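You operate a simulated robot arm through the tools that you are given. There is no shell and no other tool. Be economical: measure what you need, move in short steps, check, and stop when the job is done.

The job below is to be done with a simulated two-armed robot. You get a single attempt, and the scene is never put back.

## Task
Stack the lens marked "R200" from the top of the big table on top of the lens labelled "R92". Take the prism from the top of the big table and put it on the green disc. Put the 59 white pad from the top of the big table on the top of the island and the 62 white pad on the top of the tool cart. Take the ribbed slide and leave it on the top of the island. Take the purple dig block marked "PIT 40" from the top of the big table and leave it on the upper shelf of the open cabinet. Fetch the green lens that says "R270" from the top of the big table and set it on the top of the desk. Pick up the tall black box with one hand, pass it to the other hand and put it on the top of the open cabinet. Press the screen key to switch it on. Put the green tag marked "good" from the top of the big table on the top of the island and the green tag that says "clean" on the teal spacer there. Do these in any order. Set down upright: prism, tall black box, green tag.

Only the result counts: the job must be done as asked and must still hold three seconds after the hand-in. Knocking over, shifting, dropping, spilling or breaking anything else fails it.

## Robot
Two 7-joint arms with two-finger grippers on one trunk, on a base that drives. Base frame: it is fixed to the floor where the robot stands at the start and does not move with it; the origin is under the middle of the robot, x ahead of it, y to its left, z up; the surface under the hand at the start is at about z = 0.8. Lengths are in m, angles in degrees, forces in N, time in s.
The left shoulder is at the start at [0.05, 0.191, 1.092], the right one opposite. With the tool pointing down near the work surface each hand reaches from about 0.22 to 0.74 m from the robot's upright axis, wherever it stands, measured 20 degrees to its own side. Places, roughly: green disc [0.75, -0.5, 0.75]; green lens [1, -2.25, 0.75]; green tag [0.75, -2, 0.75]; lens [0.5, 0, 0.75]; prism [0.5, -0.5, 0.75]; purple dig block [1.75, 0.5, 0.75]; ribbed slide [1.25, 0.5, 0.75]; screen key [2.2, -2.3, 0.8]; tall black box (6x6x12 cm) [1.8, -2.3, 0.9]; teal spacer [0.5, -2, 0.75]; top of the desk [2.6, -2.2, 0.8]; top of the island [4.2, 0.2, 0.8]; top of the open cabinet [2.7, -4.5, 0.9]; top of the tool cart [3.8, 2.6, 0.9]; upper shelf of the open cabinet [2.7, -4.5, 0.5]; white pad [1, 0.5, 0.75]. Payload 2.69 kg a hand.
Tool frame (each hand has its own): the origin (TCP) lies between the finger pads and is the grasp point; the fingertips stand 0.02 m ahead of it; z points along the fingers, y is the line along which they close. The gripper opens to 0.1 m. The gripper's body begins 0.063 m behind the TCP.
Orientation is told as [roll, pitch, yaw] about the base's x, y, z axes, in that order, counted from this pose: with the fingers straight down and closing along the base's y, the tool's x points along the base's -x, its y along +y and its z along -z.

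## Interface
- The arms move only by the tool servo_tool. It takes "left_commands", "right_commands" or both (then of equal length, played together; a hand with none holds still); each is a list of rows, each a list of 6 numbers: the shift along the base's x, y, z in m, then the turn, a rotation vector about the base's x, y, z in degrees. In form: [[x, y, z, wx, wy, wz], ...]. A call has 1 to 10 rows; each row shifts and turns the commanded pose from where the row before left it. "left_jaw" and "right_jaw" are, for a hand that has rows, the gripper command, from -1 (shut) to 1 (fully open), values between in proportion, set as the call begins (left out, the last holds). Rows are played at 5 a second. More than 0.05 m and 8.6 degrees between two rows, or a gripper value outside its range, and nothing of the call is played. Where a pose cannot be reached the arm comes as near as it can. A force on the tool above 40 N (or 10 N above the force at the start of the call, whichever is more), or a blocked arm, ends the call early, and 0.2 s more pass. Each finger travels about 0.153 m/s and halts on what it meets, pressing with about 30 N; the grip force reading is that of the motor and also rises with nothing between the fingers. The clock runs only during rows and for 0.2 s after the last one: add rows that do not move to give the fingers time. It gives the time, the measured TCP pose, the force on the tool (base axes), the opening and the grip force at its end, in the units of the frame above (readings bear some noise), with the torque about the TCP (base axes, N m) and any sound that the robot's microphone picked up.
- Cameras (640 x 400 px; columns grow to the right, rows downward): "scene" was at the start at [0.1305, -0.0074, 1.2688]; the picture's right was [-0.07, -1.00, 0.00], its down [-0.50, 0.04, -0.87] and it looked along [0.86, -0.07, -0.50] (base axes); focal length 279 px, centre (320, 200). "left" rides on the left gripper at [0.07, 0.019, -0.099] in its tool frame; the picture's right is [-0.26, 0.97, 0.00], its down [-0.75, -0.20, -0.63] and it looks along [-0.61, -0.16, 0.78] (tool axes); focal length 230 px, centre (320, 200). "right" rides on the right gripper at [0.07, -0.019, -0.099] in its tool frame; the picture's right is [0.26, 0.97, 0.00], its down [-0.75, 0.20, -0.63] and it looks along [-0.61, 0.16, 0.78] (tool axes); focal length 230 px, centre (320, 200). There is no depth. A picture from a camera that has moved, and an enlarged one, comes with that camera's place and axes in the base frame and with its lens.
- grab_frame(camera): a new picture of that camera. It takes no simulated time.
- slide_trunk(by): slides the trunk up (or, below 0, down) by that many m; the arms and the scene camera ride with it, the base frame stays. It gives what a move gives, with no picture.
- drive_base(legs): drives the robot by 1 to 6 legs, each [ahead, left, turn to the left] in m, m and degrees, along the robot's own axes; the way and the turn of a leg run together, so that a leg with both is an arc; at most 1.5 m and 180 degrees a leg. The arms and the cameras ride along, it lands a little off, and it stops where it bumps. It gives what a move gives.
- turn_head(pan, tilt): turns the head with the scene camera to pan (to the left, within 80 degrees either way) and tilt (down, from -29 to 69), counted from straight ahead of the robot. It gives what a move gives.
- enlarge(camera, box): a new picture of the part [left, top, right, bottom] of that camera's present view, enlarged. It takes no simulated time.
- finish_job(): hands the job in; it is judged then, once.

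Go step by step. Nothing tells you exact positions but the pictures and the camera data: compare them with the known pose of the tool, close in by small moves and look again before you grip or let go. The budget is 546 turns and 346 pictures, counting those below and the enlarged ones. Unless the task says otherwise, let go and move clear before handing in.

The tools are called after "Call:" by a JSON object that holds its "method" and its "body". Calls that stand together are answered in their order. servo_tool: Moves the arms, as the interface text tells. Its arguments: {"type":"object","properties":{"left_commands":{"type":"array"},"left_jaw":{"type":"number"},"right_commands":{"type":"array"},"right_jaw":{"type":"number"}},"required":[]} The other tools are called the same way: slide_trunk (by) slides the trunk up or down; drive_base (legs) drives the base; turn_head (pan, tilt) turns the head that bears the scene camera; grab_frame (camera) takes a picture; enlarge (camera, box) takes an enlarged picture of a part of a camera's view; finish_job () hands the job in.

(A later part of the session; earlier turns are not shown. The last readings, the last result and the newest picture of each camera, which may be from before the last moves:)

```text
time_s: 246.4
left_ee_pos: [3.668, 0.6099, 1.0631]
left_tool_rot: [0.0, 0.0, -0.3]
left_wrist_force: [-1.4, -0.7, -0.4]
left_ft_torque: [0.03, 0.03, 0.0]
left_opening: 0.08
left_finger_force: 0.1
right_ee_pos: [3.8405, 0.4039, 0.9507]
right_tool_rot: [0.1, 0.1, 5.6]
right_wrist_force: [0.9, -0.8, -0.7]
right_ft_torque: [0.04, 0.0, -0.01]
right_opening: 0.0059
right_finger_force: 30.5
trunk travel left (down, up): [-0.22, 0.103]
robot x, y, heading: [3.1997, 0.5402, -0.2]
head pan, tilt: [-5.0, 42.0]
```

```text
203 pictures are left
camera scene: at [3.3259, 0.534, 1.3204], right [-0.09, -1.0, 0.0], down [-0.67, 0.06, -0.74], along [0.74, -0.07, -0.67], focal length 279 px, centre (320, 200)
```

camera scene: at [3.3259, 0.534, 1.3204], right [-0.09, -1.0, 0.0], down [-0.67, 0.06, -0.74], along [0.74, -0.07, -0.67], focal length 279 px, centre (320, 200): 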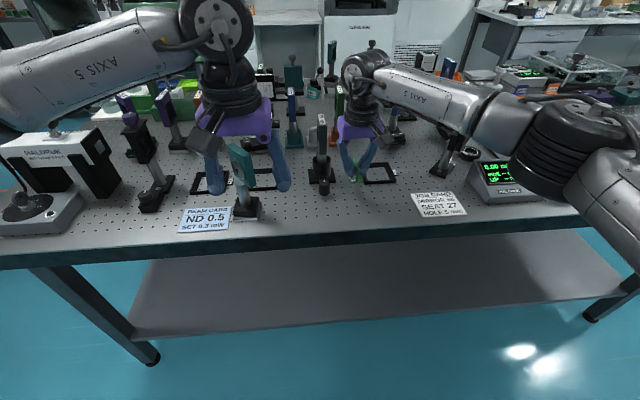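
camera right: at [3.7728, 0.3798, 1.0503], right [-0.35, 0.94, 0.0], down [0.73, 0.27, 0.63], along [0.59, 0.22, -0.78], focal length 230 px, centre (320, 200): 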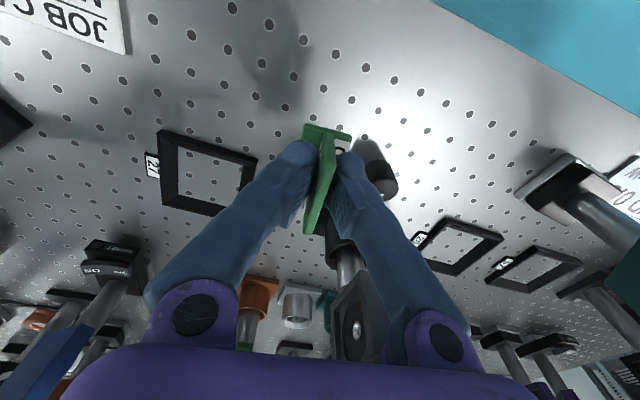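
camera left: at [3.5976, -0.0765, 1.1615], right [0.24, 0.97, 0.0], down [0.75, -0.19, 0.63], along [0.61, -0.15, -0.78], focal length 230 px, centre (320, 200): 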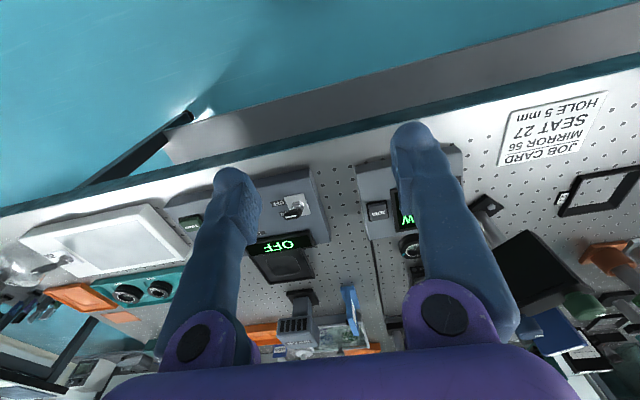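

Landing spot is clear. Lowering stepwise.

Call:
{"method": "servo_tool", "body": {"right_commands": [[-0.006, 0, -0.03, 0, 0, 0], [0, 0, -0.03, 0, 0, 0], [0, 0, -0.02, 0, 0, 0], [0, 0, 0, 0, 0, 0]]}}

Call:
{"method": "servo_tool", "body": {"right_commands": [[0, 0, -0.01, 0, 0, 0], [0, 0, -0.006, 0, 0, 0], [0, 0, 0, 0, 0, 0]]}}

Call:
{"method": "enlarge", "body": {"camera": "scene", "box": [300, 120, 420, 220]}}

Call:
{"method": "grab_frame", "body": {"camera": "right"}}

```text
time_s: 247.4
left_ee_pos: [3.6653, 0.6099, 1.0635]
left_tool_rot: [-0.1, -0.3, -0.3]
left_wrist_force: [1.0, -0.6, 0.4]
left_ft_torque: [-0.01, 0.02, 0.0]
left_opening: 0.0801
left_finger_force: 0.1
right_ee_pos: [3.8349, 0.4064, 0.8784]
right_tool_rot: [0.1, -0.6, 5.5]
right_wrist_force: [3.1, -0.5, 31.5]
right_ft_torque: [-0.02, -0.09, 0.01]
right_opening: 0.006
right_finger_force: 30.1
trunk travel left (down, up): [-0.22, 0.103]
robot x, y, heading: [3.2055, 0.5431, -0.2]
head pan, tilt: [-5.0, 42.0]
```

```text
time_s: 247.8
left_ee_pos: [3.6655, 0.6111, 1.0624]
left_tool_rot: [0.0, 0.0, -0.3]
left_wrist_force: [-0.4, 0.0, -0.2]
left_ft_torque: [0.01, 0.02, 0.0]
left_opening: 0.08
left_finger_force: 0.1
right_ee_pos: [3.8362, 0.4064, 0.8714]
right_tool_rot: [0.3, -0.4, 5.7]
right_wrist_force: [-2.9, -0.1, 15.1]
right_ft_torque: [-0.01, 0.15, -0.03]
right_opening: 0.0062
right_finger_force: 30.1
trunk travel left (down, up): [-0.22, 0.103]
robot x, y, heading: [3.2034, 0.5443, -0.3]
head pan, tilt: [-5.0, 42.0]
stopped in row 1 (right hand): the force on the tool passed its limit at 50 N (the readings are from after the stop); the commanded pose is now the measured one
```

```text
4.00 times, centred on (360, 170) of scene
camera zoom: at [3.3245, 0.5343, 1.3201], right [-0.09, -1.0, 0.0], down [-0.67, 0.06, -0.74], along [0.74, -0.07, -0.67], focal length 1117 px, centre (160, 320)
```

zoom: 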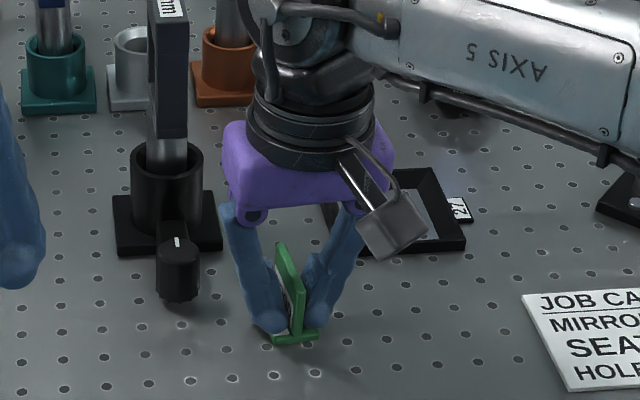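

```text
201 pictures are left
camera right: at [3.7679, 0.3815, 0.971], right [-0.35, 0.94, 0.0], down [0.72, 0.27, 0.64], along [0.6, 0.23, -0.77], focal length 230 px, centre (320, 200)
```

right: 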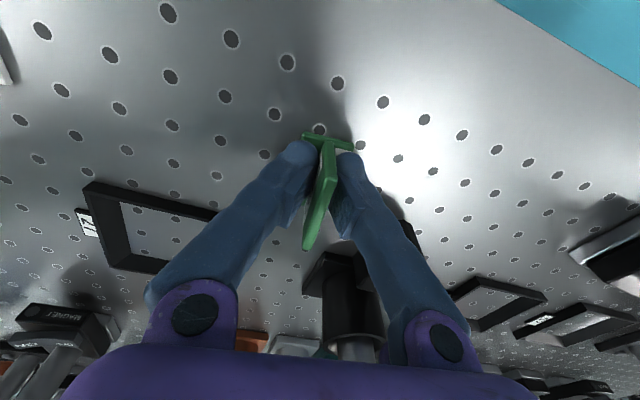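

Contact: island top is at about 0.835. Tag stands on it; releasing gently.

Call:
{"method": "servo_tool", "body": {"right_commands": [[0, 0, 0.001, 0, 0, 0], [0, 0, 0, 0, 0, 0]]}}

Call:
{"method": "servo_tool", "body": {"right_commands": [[0, 0, 0, 0, 0, 0], [0, 0, 0, 0, 0, 0], [0, 0, 0.03, 0, 0, 0], [0, 0, 0.04, 0, 0, 0], [0, 0, 0.045, 0, 0, 0], [-0.01, 0, 0.045, 0, 0, 0], [-0.03, 0, 0.03, 0, 0, 0], [-0.045, 0, 0, 0, 0, 0], [-0.045, 0, 0, 0, 0, 0], [-0.045, 0, 0, 0, 0, 0]], "right_jaw": 0.0}}

Call:
{"method": "enlarge", "body": {"camera": "scene", "box": [300, 120, 420, 220]}}

```text
time_s: 248.4
left_ee_pos: [3.6666, 0.6096, 1.0621]
left_tool_rot: [0.1, -0.2, -0.1]
left_wrist_force: [-0.6, 0.5, -0.1]
left_ft_torque: [0.03, -0.02, 0.01]
left_opening: 0.0801
left_finger_force: 0.1
right_ee_pos: [3.836, 0.4067, 0.8715]
right_tool_rot: [0.2, -0.5, 5.5]
right_wrist_force: [4.0, 0.0, 14.4]
right_ft_torque: [0.01, -0.06, 0.01]
right_opening: 0.0059
right_finger_force: 29.7
trunk travel left (down, up): [-0.22, 0.103]
robot x, y, heading: [3.2023, 0.5434, -0.5]
head pan, tilt: [-5.0, 42.0]
```

```text
time_s: 250.6
left_ee_pos: [3.6665, 0.6101, 1.0618]
left_tool_rot: [0.0, 0.0, -0.3]
left_wrist_force: [-0.3, -0.2, 0.2]
left_ft_torque: [0.0, 0.01, -0.03]
left_opening: 0.0801
left_finger_force: 0.1
right_ee_pos: [3.6569, 0.4085, 1.0637]
right_tool_rot: [0.2, -0.4, 5.5]
right_wrist_force: [0.6, 0.1, 0.0]
right_ft_torque: [0.0, 0.0, 0.0]
right_opening: 0.0501
right_finger_force: 0.0
trunk travel left (down, up): [-0.22, 0.103]
robot x, y, heading: [3.2, 0.5459, -0.3]
head pan, tilt: [-5.0, 42.0]
```

```text
4.00 times, centred on (360, 170) of scene
camera zoom: at [3.3249, 0.5341, 1.3205], right [-0.09, -1.0, 0.0], down [-0.67, 0.06, -0.74], along [0.74, -0.07, -0.67], focal length 1117 px, centre (160, 320)
```

zoom: 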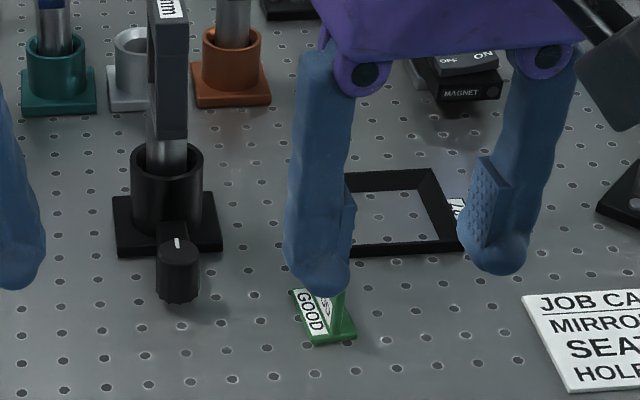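

GOOD stands on the island. Now the left half of the big table: I back off, turn around, and look.

Call:
{"method": "drive_base", "body": {"legs": [[-0.3, 0, 0], [0, 0, 180]]}}

Call:
{"method": "turn_head", "body": {"pan": 0, "tilt": 20}}

Call:
{"method": "grab_frame", "body": {"camera": "scene"}}

```text
time_s: 260.1
left_ee_pos: [2.4414, 0.4441, 1.0629]
left_tool_rot: [0.0, 0.1, -176.1]
left_wrist_force: [0.4, -0.1, 0.3]
left_ft_torque: [-0.02, 0.01, -0.02]
left_opening: 0.08
left_finger_force: 0.1
right_ee_pos: [2.4374, 0.6455, 1.062]
right_tool_rot: [0.2, -0.3, -170.5]
right_wrist_force: [0.0, -1.1, -0.2]
right_ft_torque: [0.01, -0.02, 0.03]
right_opening: 0.0501
right_finger_force: 0.1
trunk travel left (down, up): [-0.22, 0.103]
robot x, y, heading: [2.9014, 0.5443, -176.2]
head pan, tilt: [-5.0, 42.0]
```

```text
time_s: 261.0
left_ee_pos: [2.442, 0.4439, 1.0625]
left_tool_rot: [-0.1, 0.0, -176.2]
left_wrist_force: [-0.2, 0.2, -0.2]
left_ft_torque: [0.01, -0.02, -0.02]
left_opening: 0.0802
left_finger_force: 0.1
right_ee_pos: [2.438, 0.6455, 1.0622]
right_tool_rot: [0.2, -0.3, -170.4]
right_wrist_force: [-0.4, -0.5, -0.3]
right_ft_torque: [-0.01, -0.01, -0.01]
right_opening: 0.0501
right_finger_force: 0.0
trunk travel left (down, up): [-0.22, 0.103]
robot x, y, heading: [2.9015, 0.5449, -176.1]
head pan, tilt: [0.0, 20.0]
```

```text
199 pictures are left
camera scene: at [2.7688, 0.5349, 1.3547], right [-0.07, 1.0, 0.0], down [0.34, 0.02, -0.94], along [-0.94, -0.06, -0.34], focal length 279 px, centre (320, 200)
```

scene: 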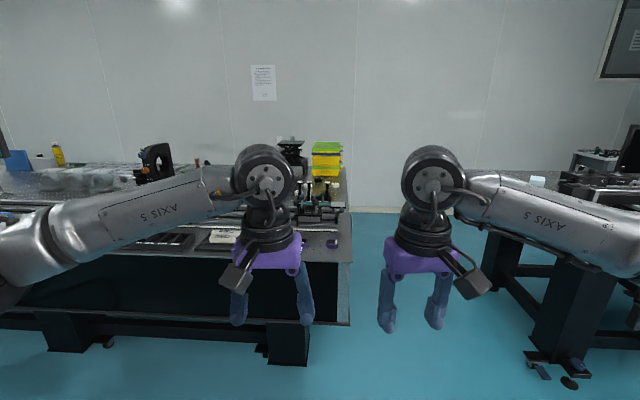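

The big table's left end is near y≈0.58; the purple block is at about (1.77, 0.52). I'll look at the aisle beside the end.

Call:
{"method": "turn_head", "body": {"pan": -15, "tilt": 30}}

Call:
{"method": "drive_base", "body": {"legs": [[0, -0.45, -3.9]]}}

Call:
{"method": "grab_frame", "body": {"camera": "scene"}}

```text
time_s: 261.8
left_ee_pos: [2.4414, 0.4432, 1.0628]
left_tool_rot: [0.0, 0.0, -176.2]
left_wrist_force: [-0.4, 0.4, 1.0]
left_ft_torque: [0.02, 0.04, -0.01]
left_opening: 0.0799
left_finger_force: 0.0
right_ee_pos: [2.4377, 0.6462, 1.0611]
right_tool_rot: [0.2, -0.4, -170.5]
right_wrist_force: [0.4, -0.2, 0.3]
right_ft_torque: [0.0, 0.0, -0.03]
right_opening: 0.0501
right_finger_force: 0.1
trunk travel left (down, up): [-0.22, 0.103]
robot x, y, heading: [2.9036, 0.5443, -176.0]
head pan, tilt: [-15.0, 30.0]
```

```text
time_s: 266.2
left_ee_pos: [2.4204, 0.9225, 1.0622]
left_tool_rot: [-0.1, 0.0, -179.6]
left_wrist_force: [-0.1, -0.5, -0.8]
left_ft_torque: [-0.01, -0.01, 0.01]
left_opening: 0.08
left_finger_force: 0.1
right_ee_pos: [2.4271, 1.1245, 1.0622]
right_tool_rot: [0.1, -0.3, -173.7]
right_wrist_force: [0.1, 0.4, -0.6]
right_ft_torque: [-0.02, 0.0, -0.02]
right_opening: 0.05
right_finger_force: 0.0
trunk travel left (down, up): [-0.22, 0.103]
robot x, y, heading: [2.8854, 0.9964, -179.4]
head pan, tilt: [-15.0, 30.0]
```

```text
198 pictures are left
camera scene: at [2.7575, 1.0182, 1.3387], right [0.25, 0.97, 0.0], down [0.48, -0.13, -0.87], along [-0.84, 0.22, -0.5], focal length 279 px, centre (320, 200)
```

scene: 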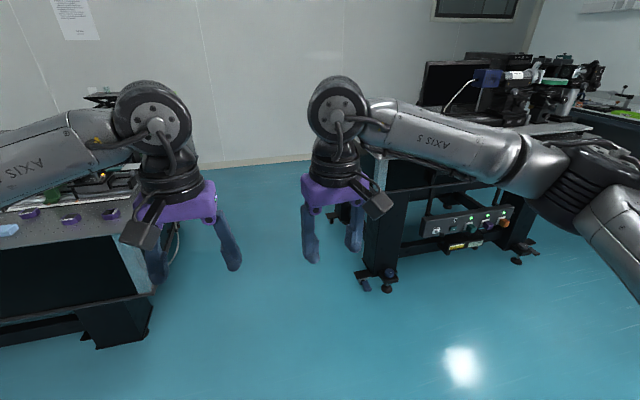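

The aisle spans y≈0.6–1.65. I'll face the table end (-y) and strafe along it toward the purple blocks.

Call:
{"method": "drive_base", "body": {"legs": [[0, -0.1, 89.4], [0, 1.05, 0]]}}

```text
time_s: 275.8
left_ee_pos: [3.5129, 0.5997, 1.064]
left_tool_rot: [0.0, -0.1, -89.4]
left_wrist_force: [0.7, 0.1, -0.2]
left_ft_torque: [0.0, -0.02, 0.04]
left_opening: 0.0801
left_finger_force: 0.1
right_ee_pos: [3.3098, 0.6077, 1.0613]
right_tool_rot: [0.3, -0.3, -83.7]
right_wrist_force: [-0.2, 0.2, -0.6]
right_ft_torque: [0.02, -0.03, 0.02]
right_opening: 0.0499
right_finger_force: 0.1
trunk travel left (down, up): [-0.22, 0.103]
robot x, y, heading: [3.4367, 1.0684, -89.9]
head pan, tilt: [-15.0, 30.0]
stopped in leg 2: the robot was blocked; the commanded pose is now the measured one
```

I strafed the wrong way and touched the island. I'll check the island then go right.

Call:
{"method": "turn_head", "body": {"pan": 70, "tilt": 30}}

Call:
{"method": "grab_frame", "body": {"camera": "scene"}}

Call:
{"method": "drive_base", "body": {"legs": [[0, -0.9, 0], [0, -0.9, 0]]}}

Call:
{"method": "turn_head", "body": {"pan": 0, "tilt": 40}}

Call:
{"method": "grab_frame", "body": {"camera": "scene"}}

```text
time_s: 277.4
left_ee_pos: [3.5125, 0.6006, 1.0639]
left_tool_rot: [0.0, -0.1, -89.6]
left_wrist_force: [0.2, 0.3, 0.4]
left_ft_torque: [0.01, 0.01, -0.01]
left_opening: 0.0799
left_finger_force: 0.1
right_ee_pos: [3.3104, 0.6076, 1.0621]
right_tool_rot: [0.1, -0.3, -83.6]
right_wrist_force: [0.4, 0.0, 0.3]
right_ft_torque: [0.0, -0.02, -0.02]
right_opening: 0.0499
right_finger_force: 0.0
trunk travel left (down, up): [-0.22, 0.103]
robot x, y, heading: [3.4397, 1.0608, -89.9]
head pan, tilt: [70.0, 30.0]
```

```text
197 pictures are left
camera scene: at [3.5254, 0.9938, 1.3387], right [-0.34, -0.94, 0.0], down [-0.47, 0.17, -0.87], along [0.82, -0.29, -0.5], focal length 279 px, centre (320, 200)
```

scene: 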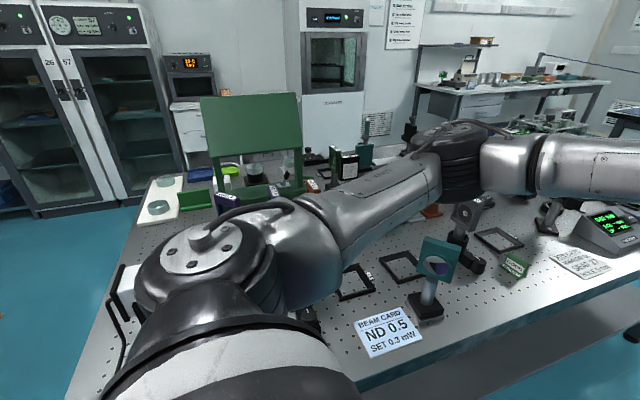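

```text
time_s: 293.3
left_ee_pos: [1.733, 0.5906, 1.0625]
left_tool_rot: [0.0, -0.1, -89.5]
left_wrist_force: [0.2, 0.1, 0.5]
left_ft_torque: [-0.01, 0.0, -0.01]
left_opening: 0.0802
left_finger_force: 0.0
right_ee_pos: [1.5309, 0.5984, 1.0613]
right_tool_rot: [0.2, -0.3, -83.9]
right_wrist_force: [0.0, 0.9, -0.1]
right_ft_torque: [0.02, 0.01, 0.0]
right_opening: 0.05
right_finger_force: 0.1
trunk travel left (down, up): [-0.22, 0.103]
robot x, y, heading: [1.6571, 1.054, -89.9]
head pan, tilt: [70.0, 30.0]
```

```text
time_s: 294.7
left_ee_pos: [1.7335, 0.59, 1.0619]
left_tool_rot: [0.1, -0.2, -89.5]
left_wrist_force: [0.4, -0.3, -0.2]
left_ft_torque: [-0.02, -0.01, 0.02]
left_opening: 0.08
left_finger_force: 0.0
right_ee_pos: [1.5314, 0.5988, 1.062]
right_tool_rot: [0.3, -0.3, -83.9]
right_wrist_force: [-0.6, -0.6, -0.5]
right_ft_torque: [0.01, 0.02, 0.0]
right_opening: 0.0498
right_finger_force: 0.0
trunk travel left (down, up): [-0.22, 0.103]
robot x, y, heading: [1.6607, 1.0574, -89.6]
head pan, tilt: [0.0, 40.0]
```

```text
196 pictures are left
camera scene: at [1.6612, 0.9298, 1.3233], right [-1.0, -0.01, 0.0], down [0.0, 0.64, -0.77], along [0.0, -0.77, -0.64], focal length 279 px, centre (320, 200)
```

scene: 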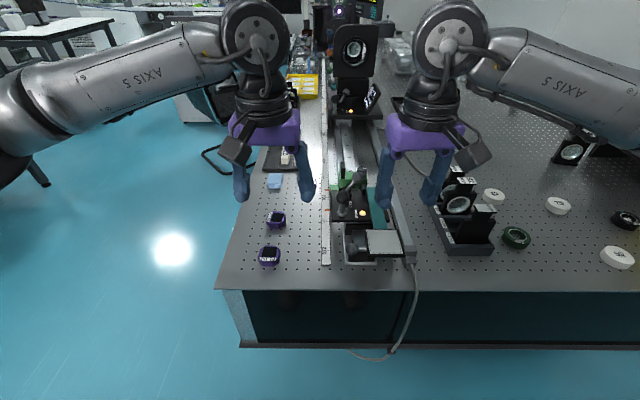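

Island is fine. Here I see two purple blocks on the left, mounts, and white pads on the right. Zooming in.

Call:
{"method": "enlarge", "body": {"camera": "scene", "box": [230, 130, 430, 280]}}

Call:
{"method": "enlarge", "body": {"camera": "scene", "box": [420, 130, 640, 280]}}

```text
2.67 times, centred on (330, 205) of scene
camera zoom: at [1.6612, 0.9298, 1.3233], right [-1.0, -0.01, 0.0], down [0.0, 0.64, -0.77], along [0.0, -0.77, -0.64], focal length 744 px, centre (293, 187)
```

zoom: 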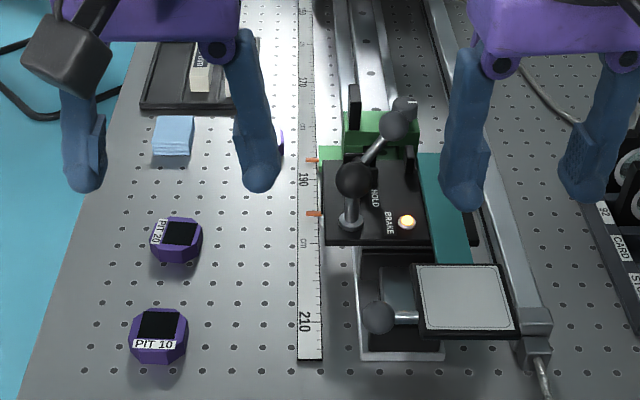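

```text
2.67 times, centred on (530, 205) of scene
camera zoom: at [1.6612, 0.9298, 1.3233], right [-1.0, -0.01, 0.0], down [0.0, 0.64, -0.77], along [0.0, -0.77, -0.64], focal length 744 px, centre (-240, 187)
```

zoom: 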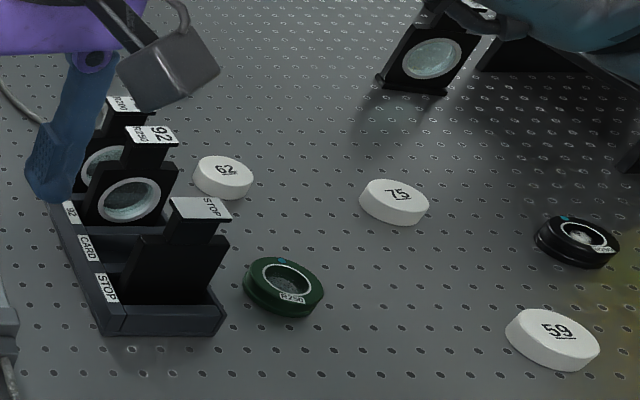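

Call:
{"method": "grab_frame", "body": {"camera": "right"}}

Call:
{"method": "grab_frame", "body": {"camera": "left"}}

```text
193 pictures are left
camera right: at [1.505, 0.6672, 1.1607], right [0.93, 0.36, 0.0], down [0.28, -0.72, 0.63], along [0.23, -0.59, -0.77], focal length 230 px, centre (320, 200)
```

right: 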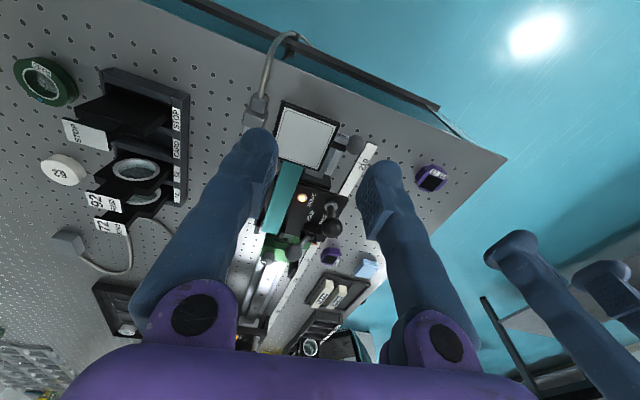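

```text
192 pictures are left
camera left: at [1.7499, 0.6606, 1.1619], right [0.97, -0.25, 0.0], down [-0.19, -0.75, 0.63], along [-0.16, -0.61, -0.78], focal length 230 px, centre (320, 200)
```

left: 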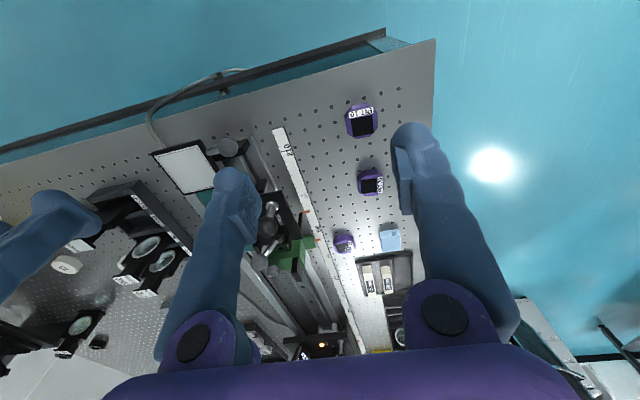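

Call:
{"method": "enlarge", "body": {"camera": "left", "box": [310, 80, 430, 260]}}

Call:
{"method": "enlarge", "body": {"camera": "right", "box": [20, 50, 220, 240]}}

Call:
{"method": "enlarge", "body": {"camera": "right", "box": [240, 120, 460, 330]}}

```text
2.22 times, centred on (370, 170) of left
camera zoom: at [1.7499, 0.6606, 1.1619], right [0.97, -0.25, 0.0], down [-0.19, -0.75, 0.63], along [-0.16, -0.61, -0.78], focal length 511 px, centre (209, 267)
```

zoom: 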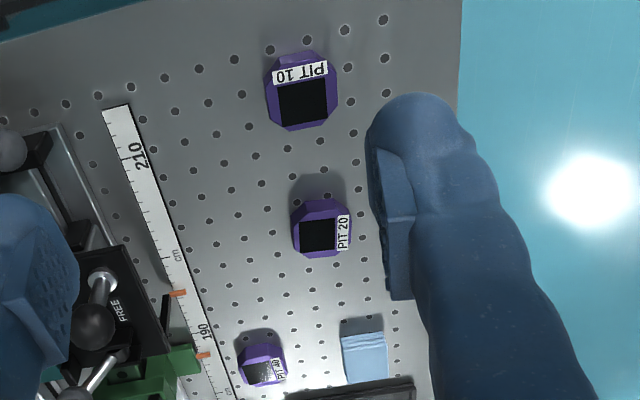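

```text
2.11 times, centred on (120, 145) of right
camera zoom: at [1.505, 0.6672, 1.1607], right [0.93, 0.36, 0.0], down [0.28, -0.72, 0.63], along [0.23, -0.59, -0.77], focal length 484 px, centre (741, 316)
```

zoom: 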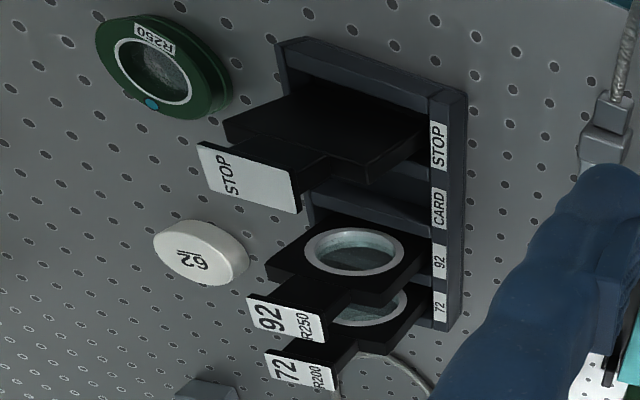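

```text
1.90 times, centred on (350, 225) of right
camera zoom: at [1.505, 0.6672, 1.1607], right [0.93, 0.36, 0.0], down [0.28, -0.72, 0.63], along [0.23, -0.59, -0.77], focal length 438 px, centre (263, 152)
```

zoom: 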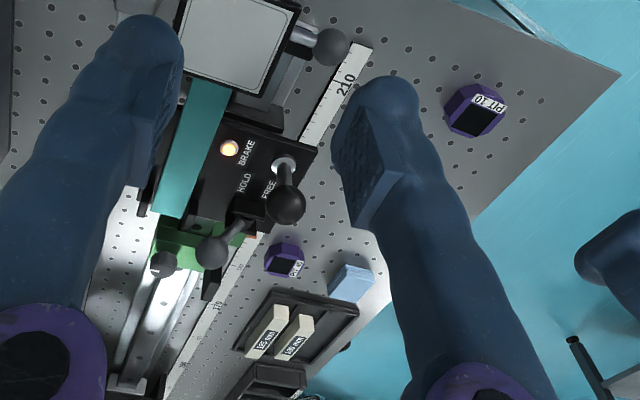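

Third block is PIT 40. The rack's STOP slide at about (1.29, 0.47) may be the "ribbed slide"; I'll bring the right camera closer to see it.

Call:
{"method": "servo_tool", "body": {"right_commands": [[-0.045, 0, 0, 0, 0, 0], [-0.045, 0, 0, 0, 0, 0], [-0.045, 0, 0, 0, 0, 0], [-0.045, 0, 0, 0, 0, 0], [-0.045, 0.01, 0, 0, 0, 0]], "right_jaw": 1}}

Call:
{"method": "grab_frame", "body": {"camera": "right"}}

Call:
{"method": "enlarge", "body": {"camera": "scene", "box": [420, 160, 520, 260]}}

```text
time_s: 295.9
left_ee_pos: [1.7318, 0.5906, 1.0627]
left_tool_rot: [0.0, -0.1, -89.6]
left_wrist_force: [0.1, 0.0, 0.2]
left_ft_torque: [-0.01, -0.02, -0.03]
left_opening: 0.0802
left_finger_force: 0.1
right_ee_pos: [1.3041, 0.6095, 1.0615]
right_tool_rot: [0.2, -0.3, -83.8]
right_wrist_force: [-0.8, 0.0, 0.3]
right_ft_torque: [-0.01, -0.02, -0.01]
right_opening: 0.1
right_finger_force: 0.0
trunk travel left (down, up): [-0.22, 0.103]
robot x, y, heading: [1.6595, 1.0566, -89.6]
head pan, tilt: [0.0, 40.0]
```

```text
188 pictures are left
camera right: at [1.2789, 0.6778, 1.16], right [0.93, 0.36, 0.0], down [0.28, -0.72, 0.63], along [0.23, -0.59, -0.77], focal length 230 px, centre (320, 200)
```

right: 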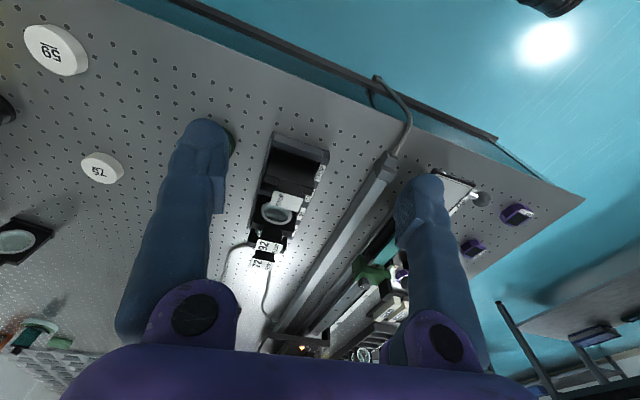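

```text
4.00 times, centred on (470, 210) of scene
camera zoom: at [1.6603, 0.9305, 1.3234], right [-1.0, -0.01, 0.0], down [0.0, 0.64, -0.77], along [0.0, -0.77, -0.64], focal length 1117 px, centre (-280, 160)
```

zoom: 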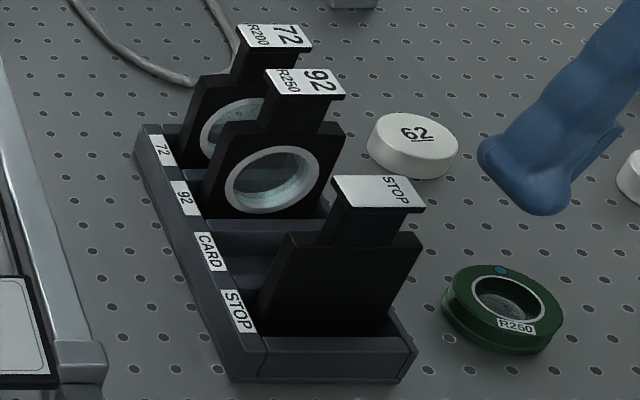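

Call:
{"method": "enlarge", "body": {"camera": "scene", "box": [455, 200, 495, 250]}}

Call:
{"method": "enlarge", "body": {"camera": "right", "box": [230, 120, 350, 280]}}

```text
8.00 times, centred on (475, 225) of scene
camera zoom: at [1.6603, 0.9305, 1.3234], right [-1.0, -0.01, 0.0], down [0.0, 0.64, -0.77], along [0.0, -0.77, -0.64], focal length 2234 px, centre (-920, 0)
```

zoom: 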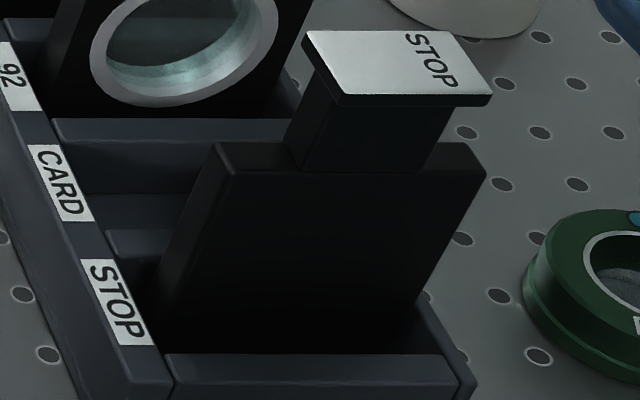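

```text
2.50 times, centred on (290, 200) of right
camera zoom: at [1.2789, 0.6778, 1.16], right [0.93, 0.36, 0.0], down [0.28, -0.72, 0.63], along [0.23, -0.59, -0.77], focal length 575 px, centre (395, 200)
```

zoom: 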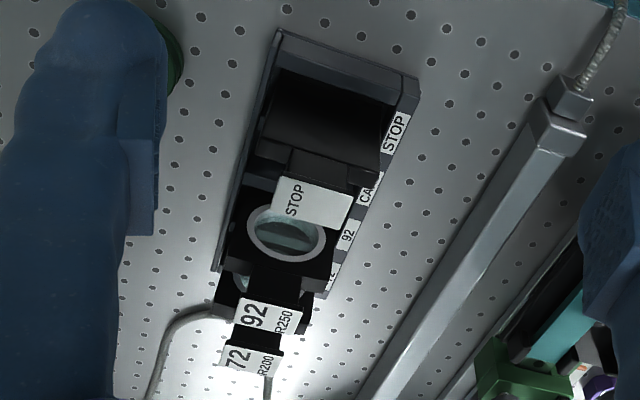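

By position, the STOP slide (1.288, 0.453) in the rack is the slide wanted. I'll stand at x≈1.12 to take pad 59 (0.974, 0.521) with the right hand and the slide with the left.

Call:
{"method": "drive_base", "body": {"legs": [[0.03, -0.53, 0]]}}

Call:
{"method": "turn_head", "body": {"pan": 0, "tilt": 45}}

Call:
{"method": "grab_frame", "body": {"camera": "scene"}}

Call:
{"method": "grab_frame", "body": {"camera": "left"}}

Call:
{"method": "grab_frame", "body": {"camera": "right"}}

```text
time_s: 301.1
left_ee_pos: [1.2118, 0.5564, 1.0629]
left_tool_rot: [0.0, -0.1, -89.2]
left_wrist_force: [-1.3, -0.3, -0.1]
left_ft_torque: [0.02, 0.03, 0.02]
left_opening: 0.08
left_finger_force: 0.0
right_ee_pos: [0.7846, 0.57, 1.0616]
right_tool_rot: [0.1, -0.3, -83.4]
right_wrist_force: [0.5, 0.0, -0.4]
right_ft_torque: [-0.02, -0.02, -0.02]
right_opening: 0.0998
right_finger_force: 0.0
trunk travel left (down, up): [-0.22, 0.103]
robot x, y, heading: [1.1351, 1.0223, -89.6]
head pan, tilt: [0.0, 40.0]
```

```text
time_s: 301.7
left_ee_pos: [1.2121, 0.5562, 1.0634]
left_tool_rot: [-0.1, -0.1, -89.2]
left_wrist_force: [-0.5, 0.1, -0.1]
left_ft_torque: [0.03, 0.02, 0.0]
left_opening: 0.0801
left_finger_force: 0.1
right_ee_pos: [0.7838, 0.5705, 1.0615]
right_tool_rot: [0.2, -0.3, -83.5]
right_wrist_force: [-0.3, -0.1, 1.0]
right_ft_torque: [0.01, -0.02, -0.01]
right_opening: 0.1001
right_finger_force: 0.1
trunk travel left (down, up): [-0.22, 0.103]
robot x, y, heading: [1.1337, 1.0201, -89.1]
head pan, tilt: [0.0, 45.0]
```

```text
184 pictures are left
camera scene: at [1.1375, 0.8984, 1.3161], right [-1.0, -0.01, 0.0], down [-0.01, 0.71, -0.71], along [0.01, -0.71, -0.71], focal length 279 px, centre (320, 200)
```

scene: 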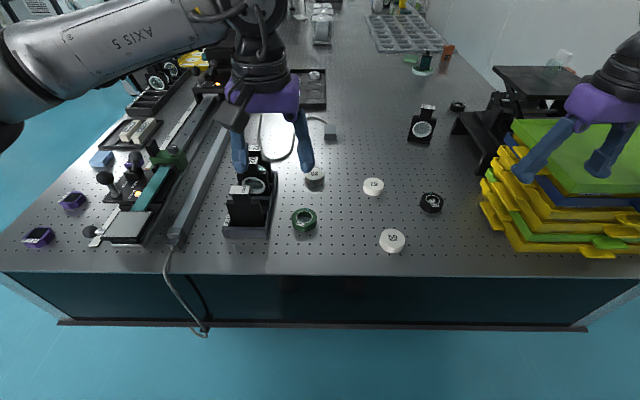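

```text
183 pictures are left
camera left: at [1.2283, 0.6262, 1.1619], right [0.97, -0.24, 0.0], down [-0.19, -0.75, 0.63], along [-0.15, -0.61, -0.78], focal length 230 px, centre (320, 200)
```

left: 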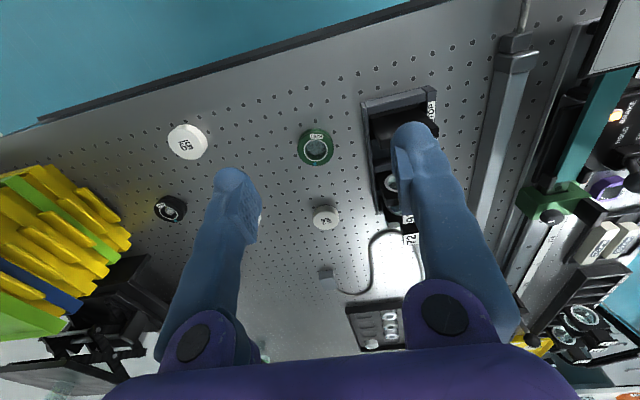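

```text
182 pictures are left
camera right: at [0.7584, 0.6393, 1.1601], right [0.93, 0.37, 0.0], down [0.28, -0.72, 0.63], along [0.23, -0.59, -0.77], focal length 230 px, centre (320, 200)
```

right: 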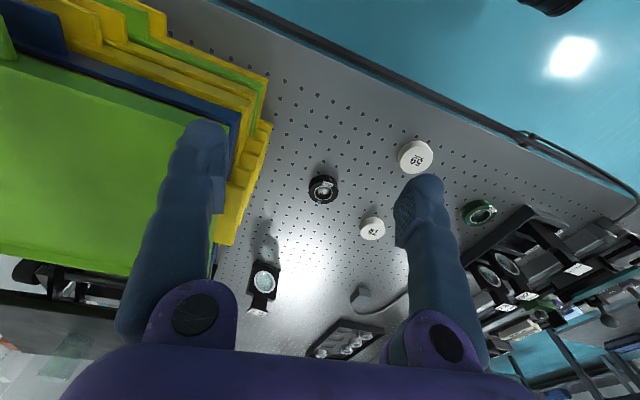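

Pad 59 is at about (0.98, 0.525). Moving the right hand above it, away from the tray stack first.

Call:
{"method": "servo_tool", "body": {"right_commands": [[0.045, -0.01, 0.0, 0, 0, -6.5], [0.045, -0.01, 0, 0, 0.3, 0], [0.045, -0.01, 0, 0, 0, 0], [0.045, -0.01, 0, 0, 0, 0], [0.016, -0.005, -0.04, 0, 0, 0], [0, 0, -0.045, 0, 0, 0], [0, 0, -0.03, 0, 0, 0], [0, 0, 0, 0, 0, 0]], "right_jaw": 1}}

Call:
{"method": "grab_frame", "body": {"camera": "right"}}

Call:
{"method": "enlarge", "body": {"camera": "scene", "box": [330, 150, 470, 270]}}

```text
time_s: 303.5
left_ee_pos: [1.2111, 0.5558, 1.0638]
left_tool_rot: [0.1, -0.1, -89.2]
left_wrist_force: [0.1, -0.3, 0.6]
left_ft_torque: [0.0, 0.0, -0.02]
left_opening: 0.08
left_finger_force: 0.0
right_ee_pos: [0.982, 0.5254, 0.946]
right_tool_rot: [-0.1, -0.2, -89.9]
right_wrist_force: [0.0, -0.4, 0.3]
right_ft_torque: [-0.03, -0.02, 0.01]
right_opening: 0.1001
right_finger_force: 0.1
trunk travel left (down, up): [-0.22, 0.103]
robot x, y, heading: [1.1341, 1.0198, -89.3]
head pan, tilt: [0.0, 45.0]
```

```text
181 pictures are left
camera right: at [0.9634, 0.5978, 1.0447], right [0.97, 0.26, 0.0], down [0.2, -0.75, 0.63], along [0.16, -0.61, -0.77], focal length 230 px, centre (320, 200)
```

right: 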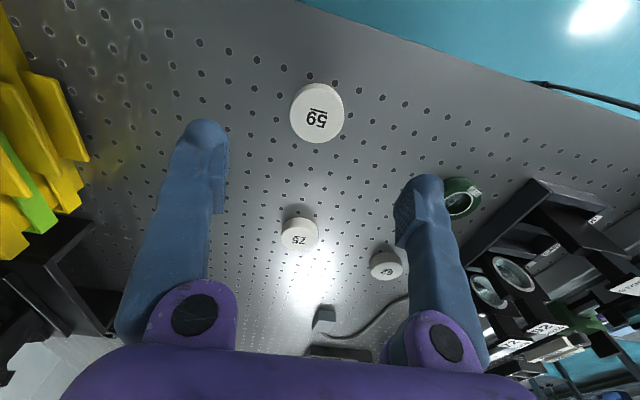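

```text
3.33 times, centred on (400, 210) of scene
camera zoom: at [1.1375, 0.8985, 1.3161], right [-1.0, -0.01, 0.0], down [-0.01, 0.71, -0.71], along [0.01, -0.71, -0.71], focal length 931 px, centre (53, 167)
```

zoom: 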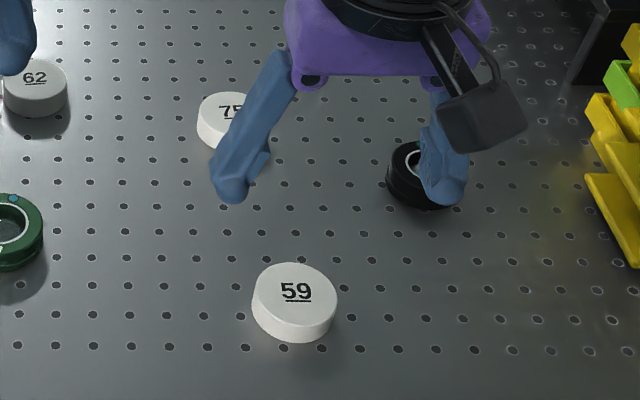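

Pad 59 is centred. Lowering and gripping.

Call:
{"method": "servo_tool", "body": {"right_commands": [[-0.002, 0, -0.04, 0, 0, 0], [0, 0, -0.04, 0, 0, 0], [0, 0, -0.03, 0, 0, 0], [0, 0, -0.014, 0, 0, 0], [0, 0, 0, 0, 0, 0]]}}

Call:
{"method": "servo_tool", "body": {"right_commands": [[0, 0, 0, 0, 0, 0], [0, 0, 0, 0, 0, 0], [0, 0, 0, 0, 0, 0], [0, 0, 0, 0, 0, 0]], "right_jaw": -1}}

Call:
{"method": "servo_tool", "body": {"right_commands": [[0, 0, 0.02, 0, 0, 0], [0, 0, 0.04, 0, 0, 0], [0, 0, 0.045, 0, 0, 0], [0, 0, 0.045, 0, 0, 0], [0, 0, 0.045, 0, 0, 0], [0, 0, 0.045, 0, 0, 0]]}}

Call:
{"method": "grab_frame", "body": {"camera": "right"}}

```text
time_s: 304.7
left_ee_pos: [1.2107, 0.5561, 1.063]
left_tool_rot: [0.0, -0.1, -89.2]
left_wrist_force: [0.4, 0.9, 0.1]
left_ft_torque: [0.02, 0.0, 0.01]
left_opening: 0.0801
left_finger_force: 0.0
right_ee_pos: [0.9785, 0.5262, 0.8218]
right_tool_rot: [-0.2, -0.3, -89.9]
right_wrist_force: [0.5, 0.2, -0.2]
right_ft_torque: [-0.03, 0.01, 0.0]
right_opening: 0.0997
right_finger_force: 0.1
trunk travel left (down, up): [-0.22, 0.103]
robot x, y, heading: [1.132, 1.0182, -89.1]
head pan, tilt: [0.0, 45.0]
```

```text
time_s: 305.7
left_ee_pos: [1.2127, 0.5561, 1.0631]
left_tool_rot: [0.0, 0.0, -89.2]
left_wrist_force: [0.7, 0.3, 1.0]
left_ft_torque: [0.0, 0.01, 0.0]
left_opening: 0.0798
left_finger_force: 0.2
right_ee_pos: [0.9798, 0.525, 0.8216]
right_tool_rot: [-0.3, -0.3, -89.8]
right_wrist_force: [-0.5, 0.3, -0.3]
right_ft_torque: [0.02, 0.01, 0.0]
right_opening: 0.0521
right_finger_force: 30.4
trunk travel left (down, up): [-0.22, 0.103]
robot x, y, heading: [1.1361, 1.0227, -89.4]
head pan, tilt: [0.0, 45.0]
```

```text
time_s: 307.1
left_ee_pos: [1.2123, 0.5556, 1.0629]
left_tool_rot: [0.1, -0.2, -89.2]
left_wrist_force: [-0.1, -0.6, 0.5]
left_ft_torque: [-0.01, 0.01, -0.01]
left_opening: 0.08
left_finger_force: 0.1
right_ee_pos: [0.9787, 0.5269, 1.0639]
right_tool_rot: [-0.3, -0.3, -89.8]
right_wrist_force: [-0.7, 0.1, 0.0]
right_ft_torque: [-0.02, -0.02, 0.01]
right_opening: 0.0521
right_finger_force: 30.1
trunk travel left (down, up): [-0.22, 0.103]
robot x, y, heading: [1.138, 1.0183, -88.9]
head pan, tilt: [0.0, 45.0]
```

```text
179 pictures are left
camera right: at [0.9608, 0.5967, 1.1631], right [0.97, 0.26, 0.0], down [0.2, -0.75, 0.63], along [0.16, -0.61, -0.77], focal length 230 px, centre (320, 200)
```

right: 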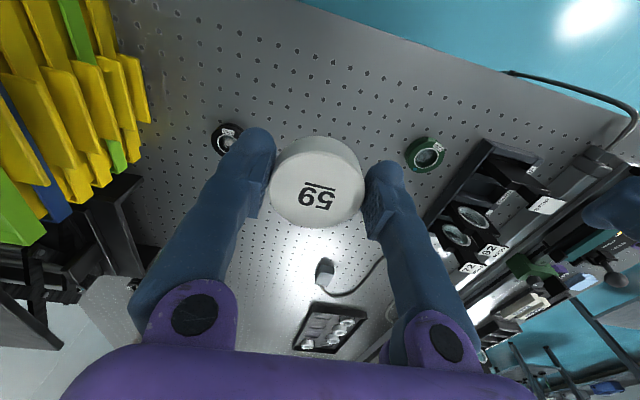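

Pad 59 held. Now the left hand goes above the STOP slide.

Call:
{"method": "servo_tool", "body": {"left_commands": [[0.025, -0.03, 0, 0, 0, 0], [0.025, -0.035, 0, 0, 0, 0], [0.026, -0.035, 0, 0, 0, 0], [0, 0, -0.02, 0, 0, 0], [0, 0, 0, 0, 0, 0]], "left_jaw": 1}}

Call:
{"method": "grab_frame", "body": {"camera": "left"}}

Call:
{"method": "enlarge", "body": {"camera": "scene", "box": [190, 120, 330, 250]}}

```text
time_s: 308.3
left_ee_pos: [1.2893, 0.4558, 1.0429]
left_tool_rot: [0.0, -0.1, -89.3]
left_wrist_force: [-0.1, -0.2, 0.1]
left_ft_torque: [0.0, 0.01, 0.0]
left_opening: 0.0998
left_finger_force: 0.0
right_ee_pos: [0.9781, 0.5257, 1.0623]
right_tool_rot: [-0.2, -0.3, -89.9]
right_wrist_force: [0.0, 0.1, -0.7]
right_ft_torque: [0.0, 0.0, 0.03]
right_opening: 0.052
right_finger_force: 29.6
trunk travel left (down, up): [-0.22, 0.103]
robot x, y, heading: [1.1389, 1.0192, -89.0]
head pan, tilt: [0.0, 45.0]
```

```text
178 pictures are left
camera left: at [1.3056, 0.5261, 1.1419], right [0.97, -0.24, 0.0], down [-0.19, -0.75, 0.63], along [-0.15, -0.61, -0.78], focal length 230 px, centre (320, 200)
```

left: 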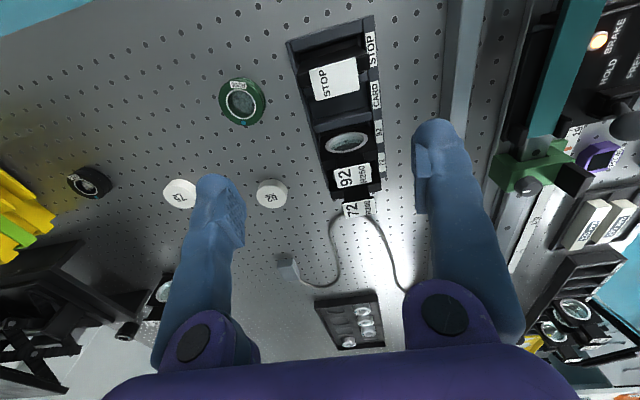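

```text
3.08 times, centred on (260, 185) of scene
camera zoom: at [1.1375, 0.8984, 1.3161], right [-1.0, -0.01, 0.0], down [-0.01, 0.71, -0.71], along [0.01, -0.71, -0.71], focal length 859 px, centre (505, 246)
```

zoom: 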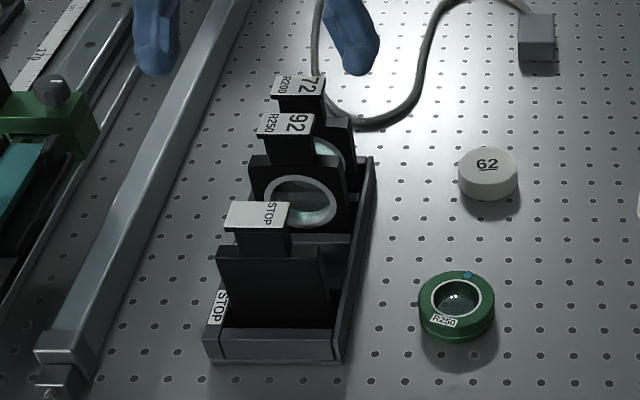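

Call:
{"method": "enlarge", "body": {"camera": "left", "box": [270, 10, 400, 140]}}

```text
3.08 times, centred on (335, 75) of left
camera zoom: at [1.3056, 0.5261, 1.1419], right [0.97, -0.24, 0.0], down [-0.19, -0.75, 0.63], along [-0.15, -0.61, -0.78], focal length 708 px, centre (274, 585)
```

zoom: 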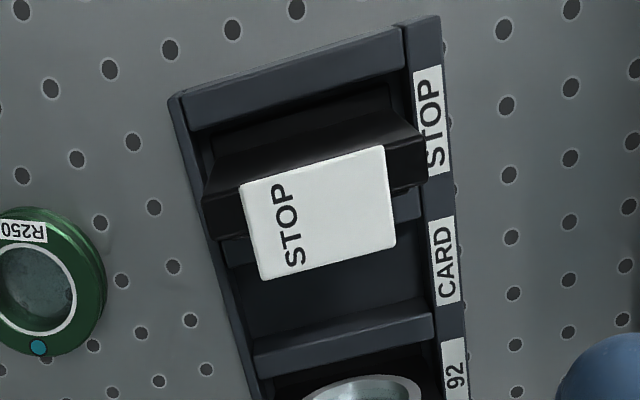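

The STOP plate is 38×25 mm at (1.308, 0.481, 0.926), with shoulders at about 0.90. I'll align over it and lower.

Call:
{"method": "servo_tool", "body": {"left_commands": [[0.019, 0.025, 0, 0, 0, 0], [0, 0, -0.03, 0, 0, 0], [0, 0, -0.03, 0, 0, 0], [0, 0, -0.02, 0, 0, 0], [0, 0, 0, 0, 0, 0]], "left_jaw": 0.6}}

Call:
{"method": "enlarge", "body": {"camera": "left", "box": [220, 60, 440, 260]}}

Call:
{"method": "enlarge", "body": {"camera": "scene", "box": [190, 120, 310, 250]}}

```text
time_s: 309.5
left_ee_pos: [1.3067, 0.4809, 0.9615]
left_tool_rot: [0.0, -0.1, -89.0]
left_wrist_force: [0.1, -0.3, 0.8]
left_ft_torque: [0.02, 0.03, 0.02]
left_opening: 0.0799
left_finger_force: 0.0
right_ee_pos: [0.9789, 0.5257, 1.0633]
right_tool_rot: [-0.3, -0.3, -89.9]
right_wrist_force: [-0.1, -1.0, -0.8]
right_ft_torque: [0.02, 0.02, 0.0]
right_opening: 0.0522
right_finger_force: 29.7
trunk travel left (down, up): [-0.22, 0.103]
robot x, y, heading: [1.1369, 1.0167, -89.4]
head pan, tilt: [0.0, 45.0]
```

```text
2.00 times, centred on (330, 160) of left
camera zoom: at [1.3228, 0.5508, 1.0607], right [0.97, -0.24, 0.0], down [-0.19, -0.75, 0.63], along [-0.15, -0.61, -0.78], focal length 460 px, centre (300, 280)
```

zoom: 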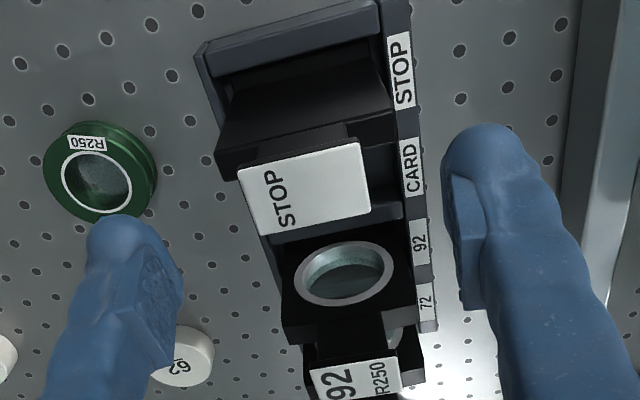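

```text
3.08 times, centred on (250, 185) of scene
camera zoom: at [1.1375, 0.8985, 1.3161], right [-1.0, -0.01, 0.0], down [-0.01, 0.71, -0.71], along [0.01, -0.71, -0.71], focal length 859 px, centre (535, 246)
```

zoom: 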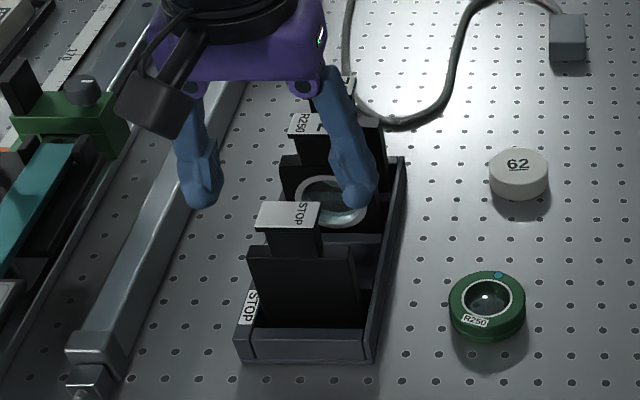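

Centred. Lowering the last 3.7 cm and gripping the plate edges.

Call:
{"method": "servo_tool", "body": {"left_commands": [[0.001, 0, -0.02, 0, 0, 0], [0, 0, -0.012, 0, 0, 0], [0, 0, -0.004, 0, 0, 0], [0, 0, 0, 0, 0, 0]]}}

Call:
{"method": "enlarge", "body": {"camera": "scene", "box": [200, 140, 300, 240]}}

```text
time_s: 310.5
left_ee_pos: [1.3082, 0.4812, 0.925]
left_tool_rot: [0.1, 0.0, -89.2]
left_wrist_force: [0.1, 0.1, 0.9]
left_ft_torque: [-0.03, 0.0, -0.02]
left_opening: 0.0799
left_finger_force: 0.1
right_ee_pos: [0.9785, 0.5264, 1.0635]
right_tool_rot: [-0.3, -0.3, -89.9]
right_wrist_force: [0.4, 0.1, -0.3]
right_ft_torque: [-0.06, -0.01, -0.01]
right_opening: 0.052
right_finger_force: 30.0
trunk travel left (down, up): [-0.22, 0.103]
robot x, y, heading: [1.1382, 1.0189, -89.4]
head pan, tilt: [0.0, 45.0]
```

```text
4.00 times, centred on (250, 190) of scene
camera zoom: at [1.1374, 0.8983, 1.3161], right [-1.0, -0.01, 0.0], down [-0.01, 0.71, -0.71], along [0.01, -0.71, -0.71], focal length 1117 px, centre (600, 240)
```

zoom: 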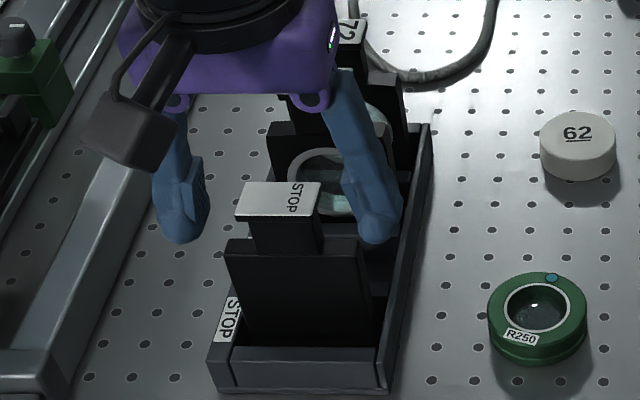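

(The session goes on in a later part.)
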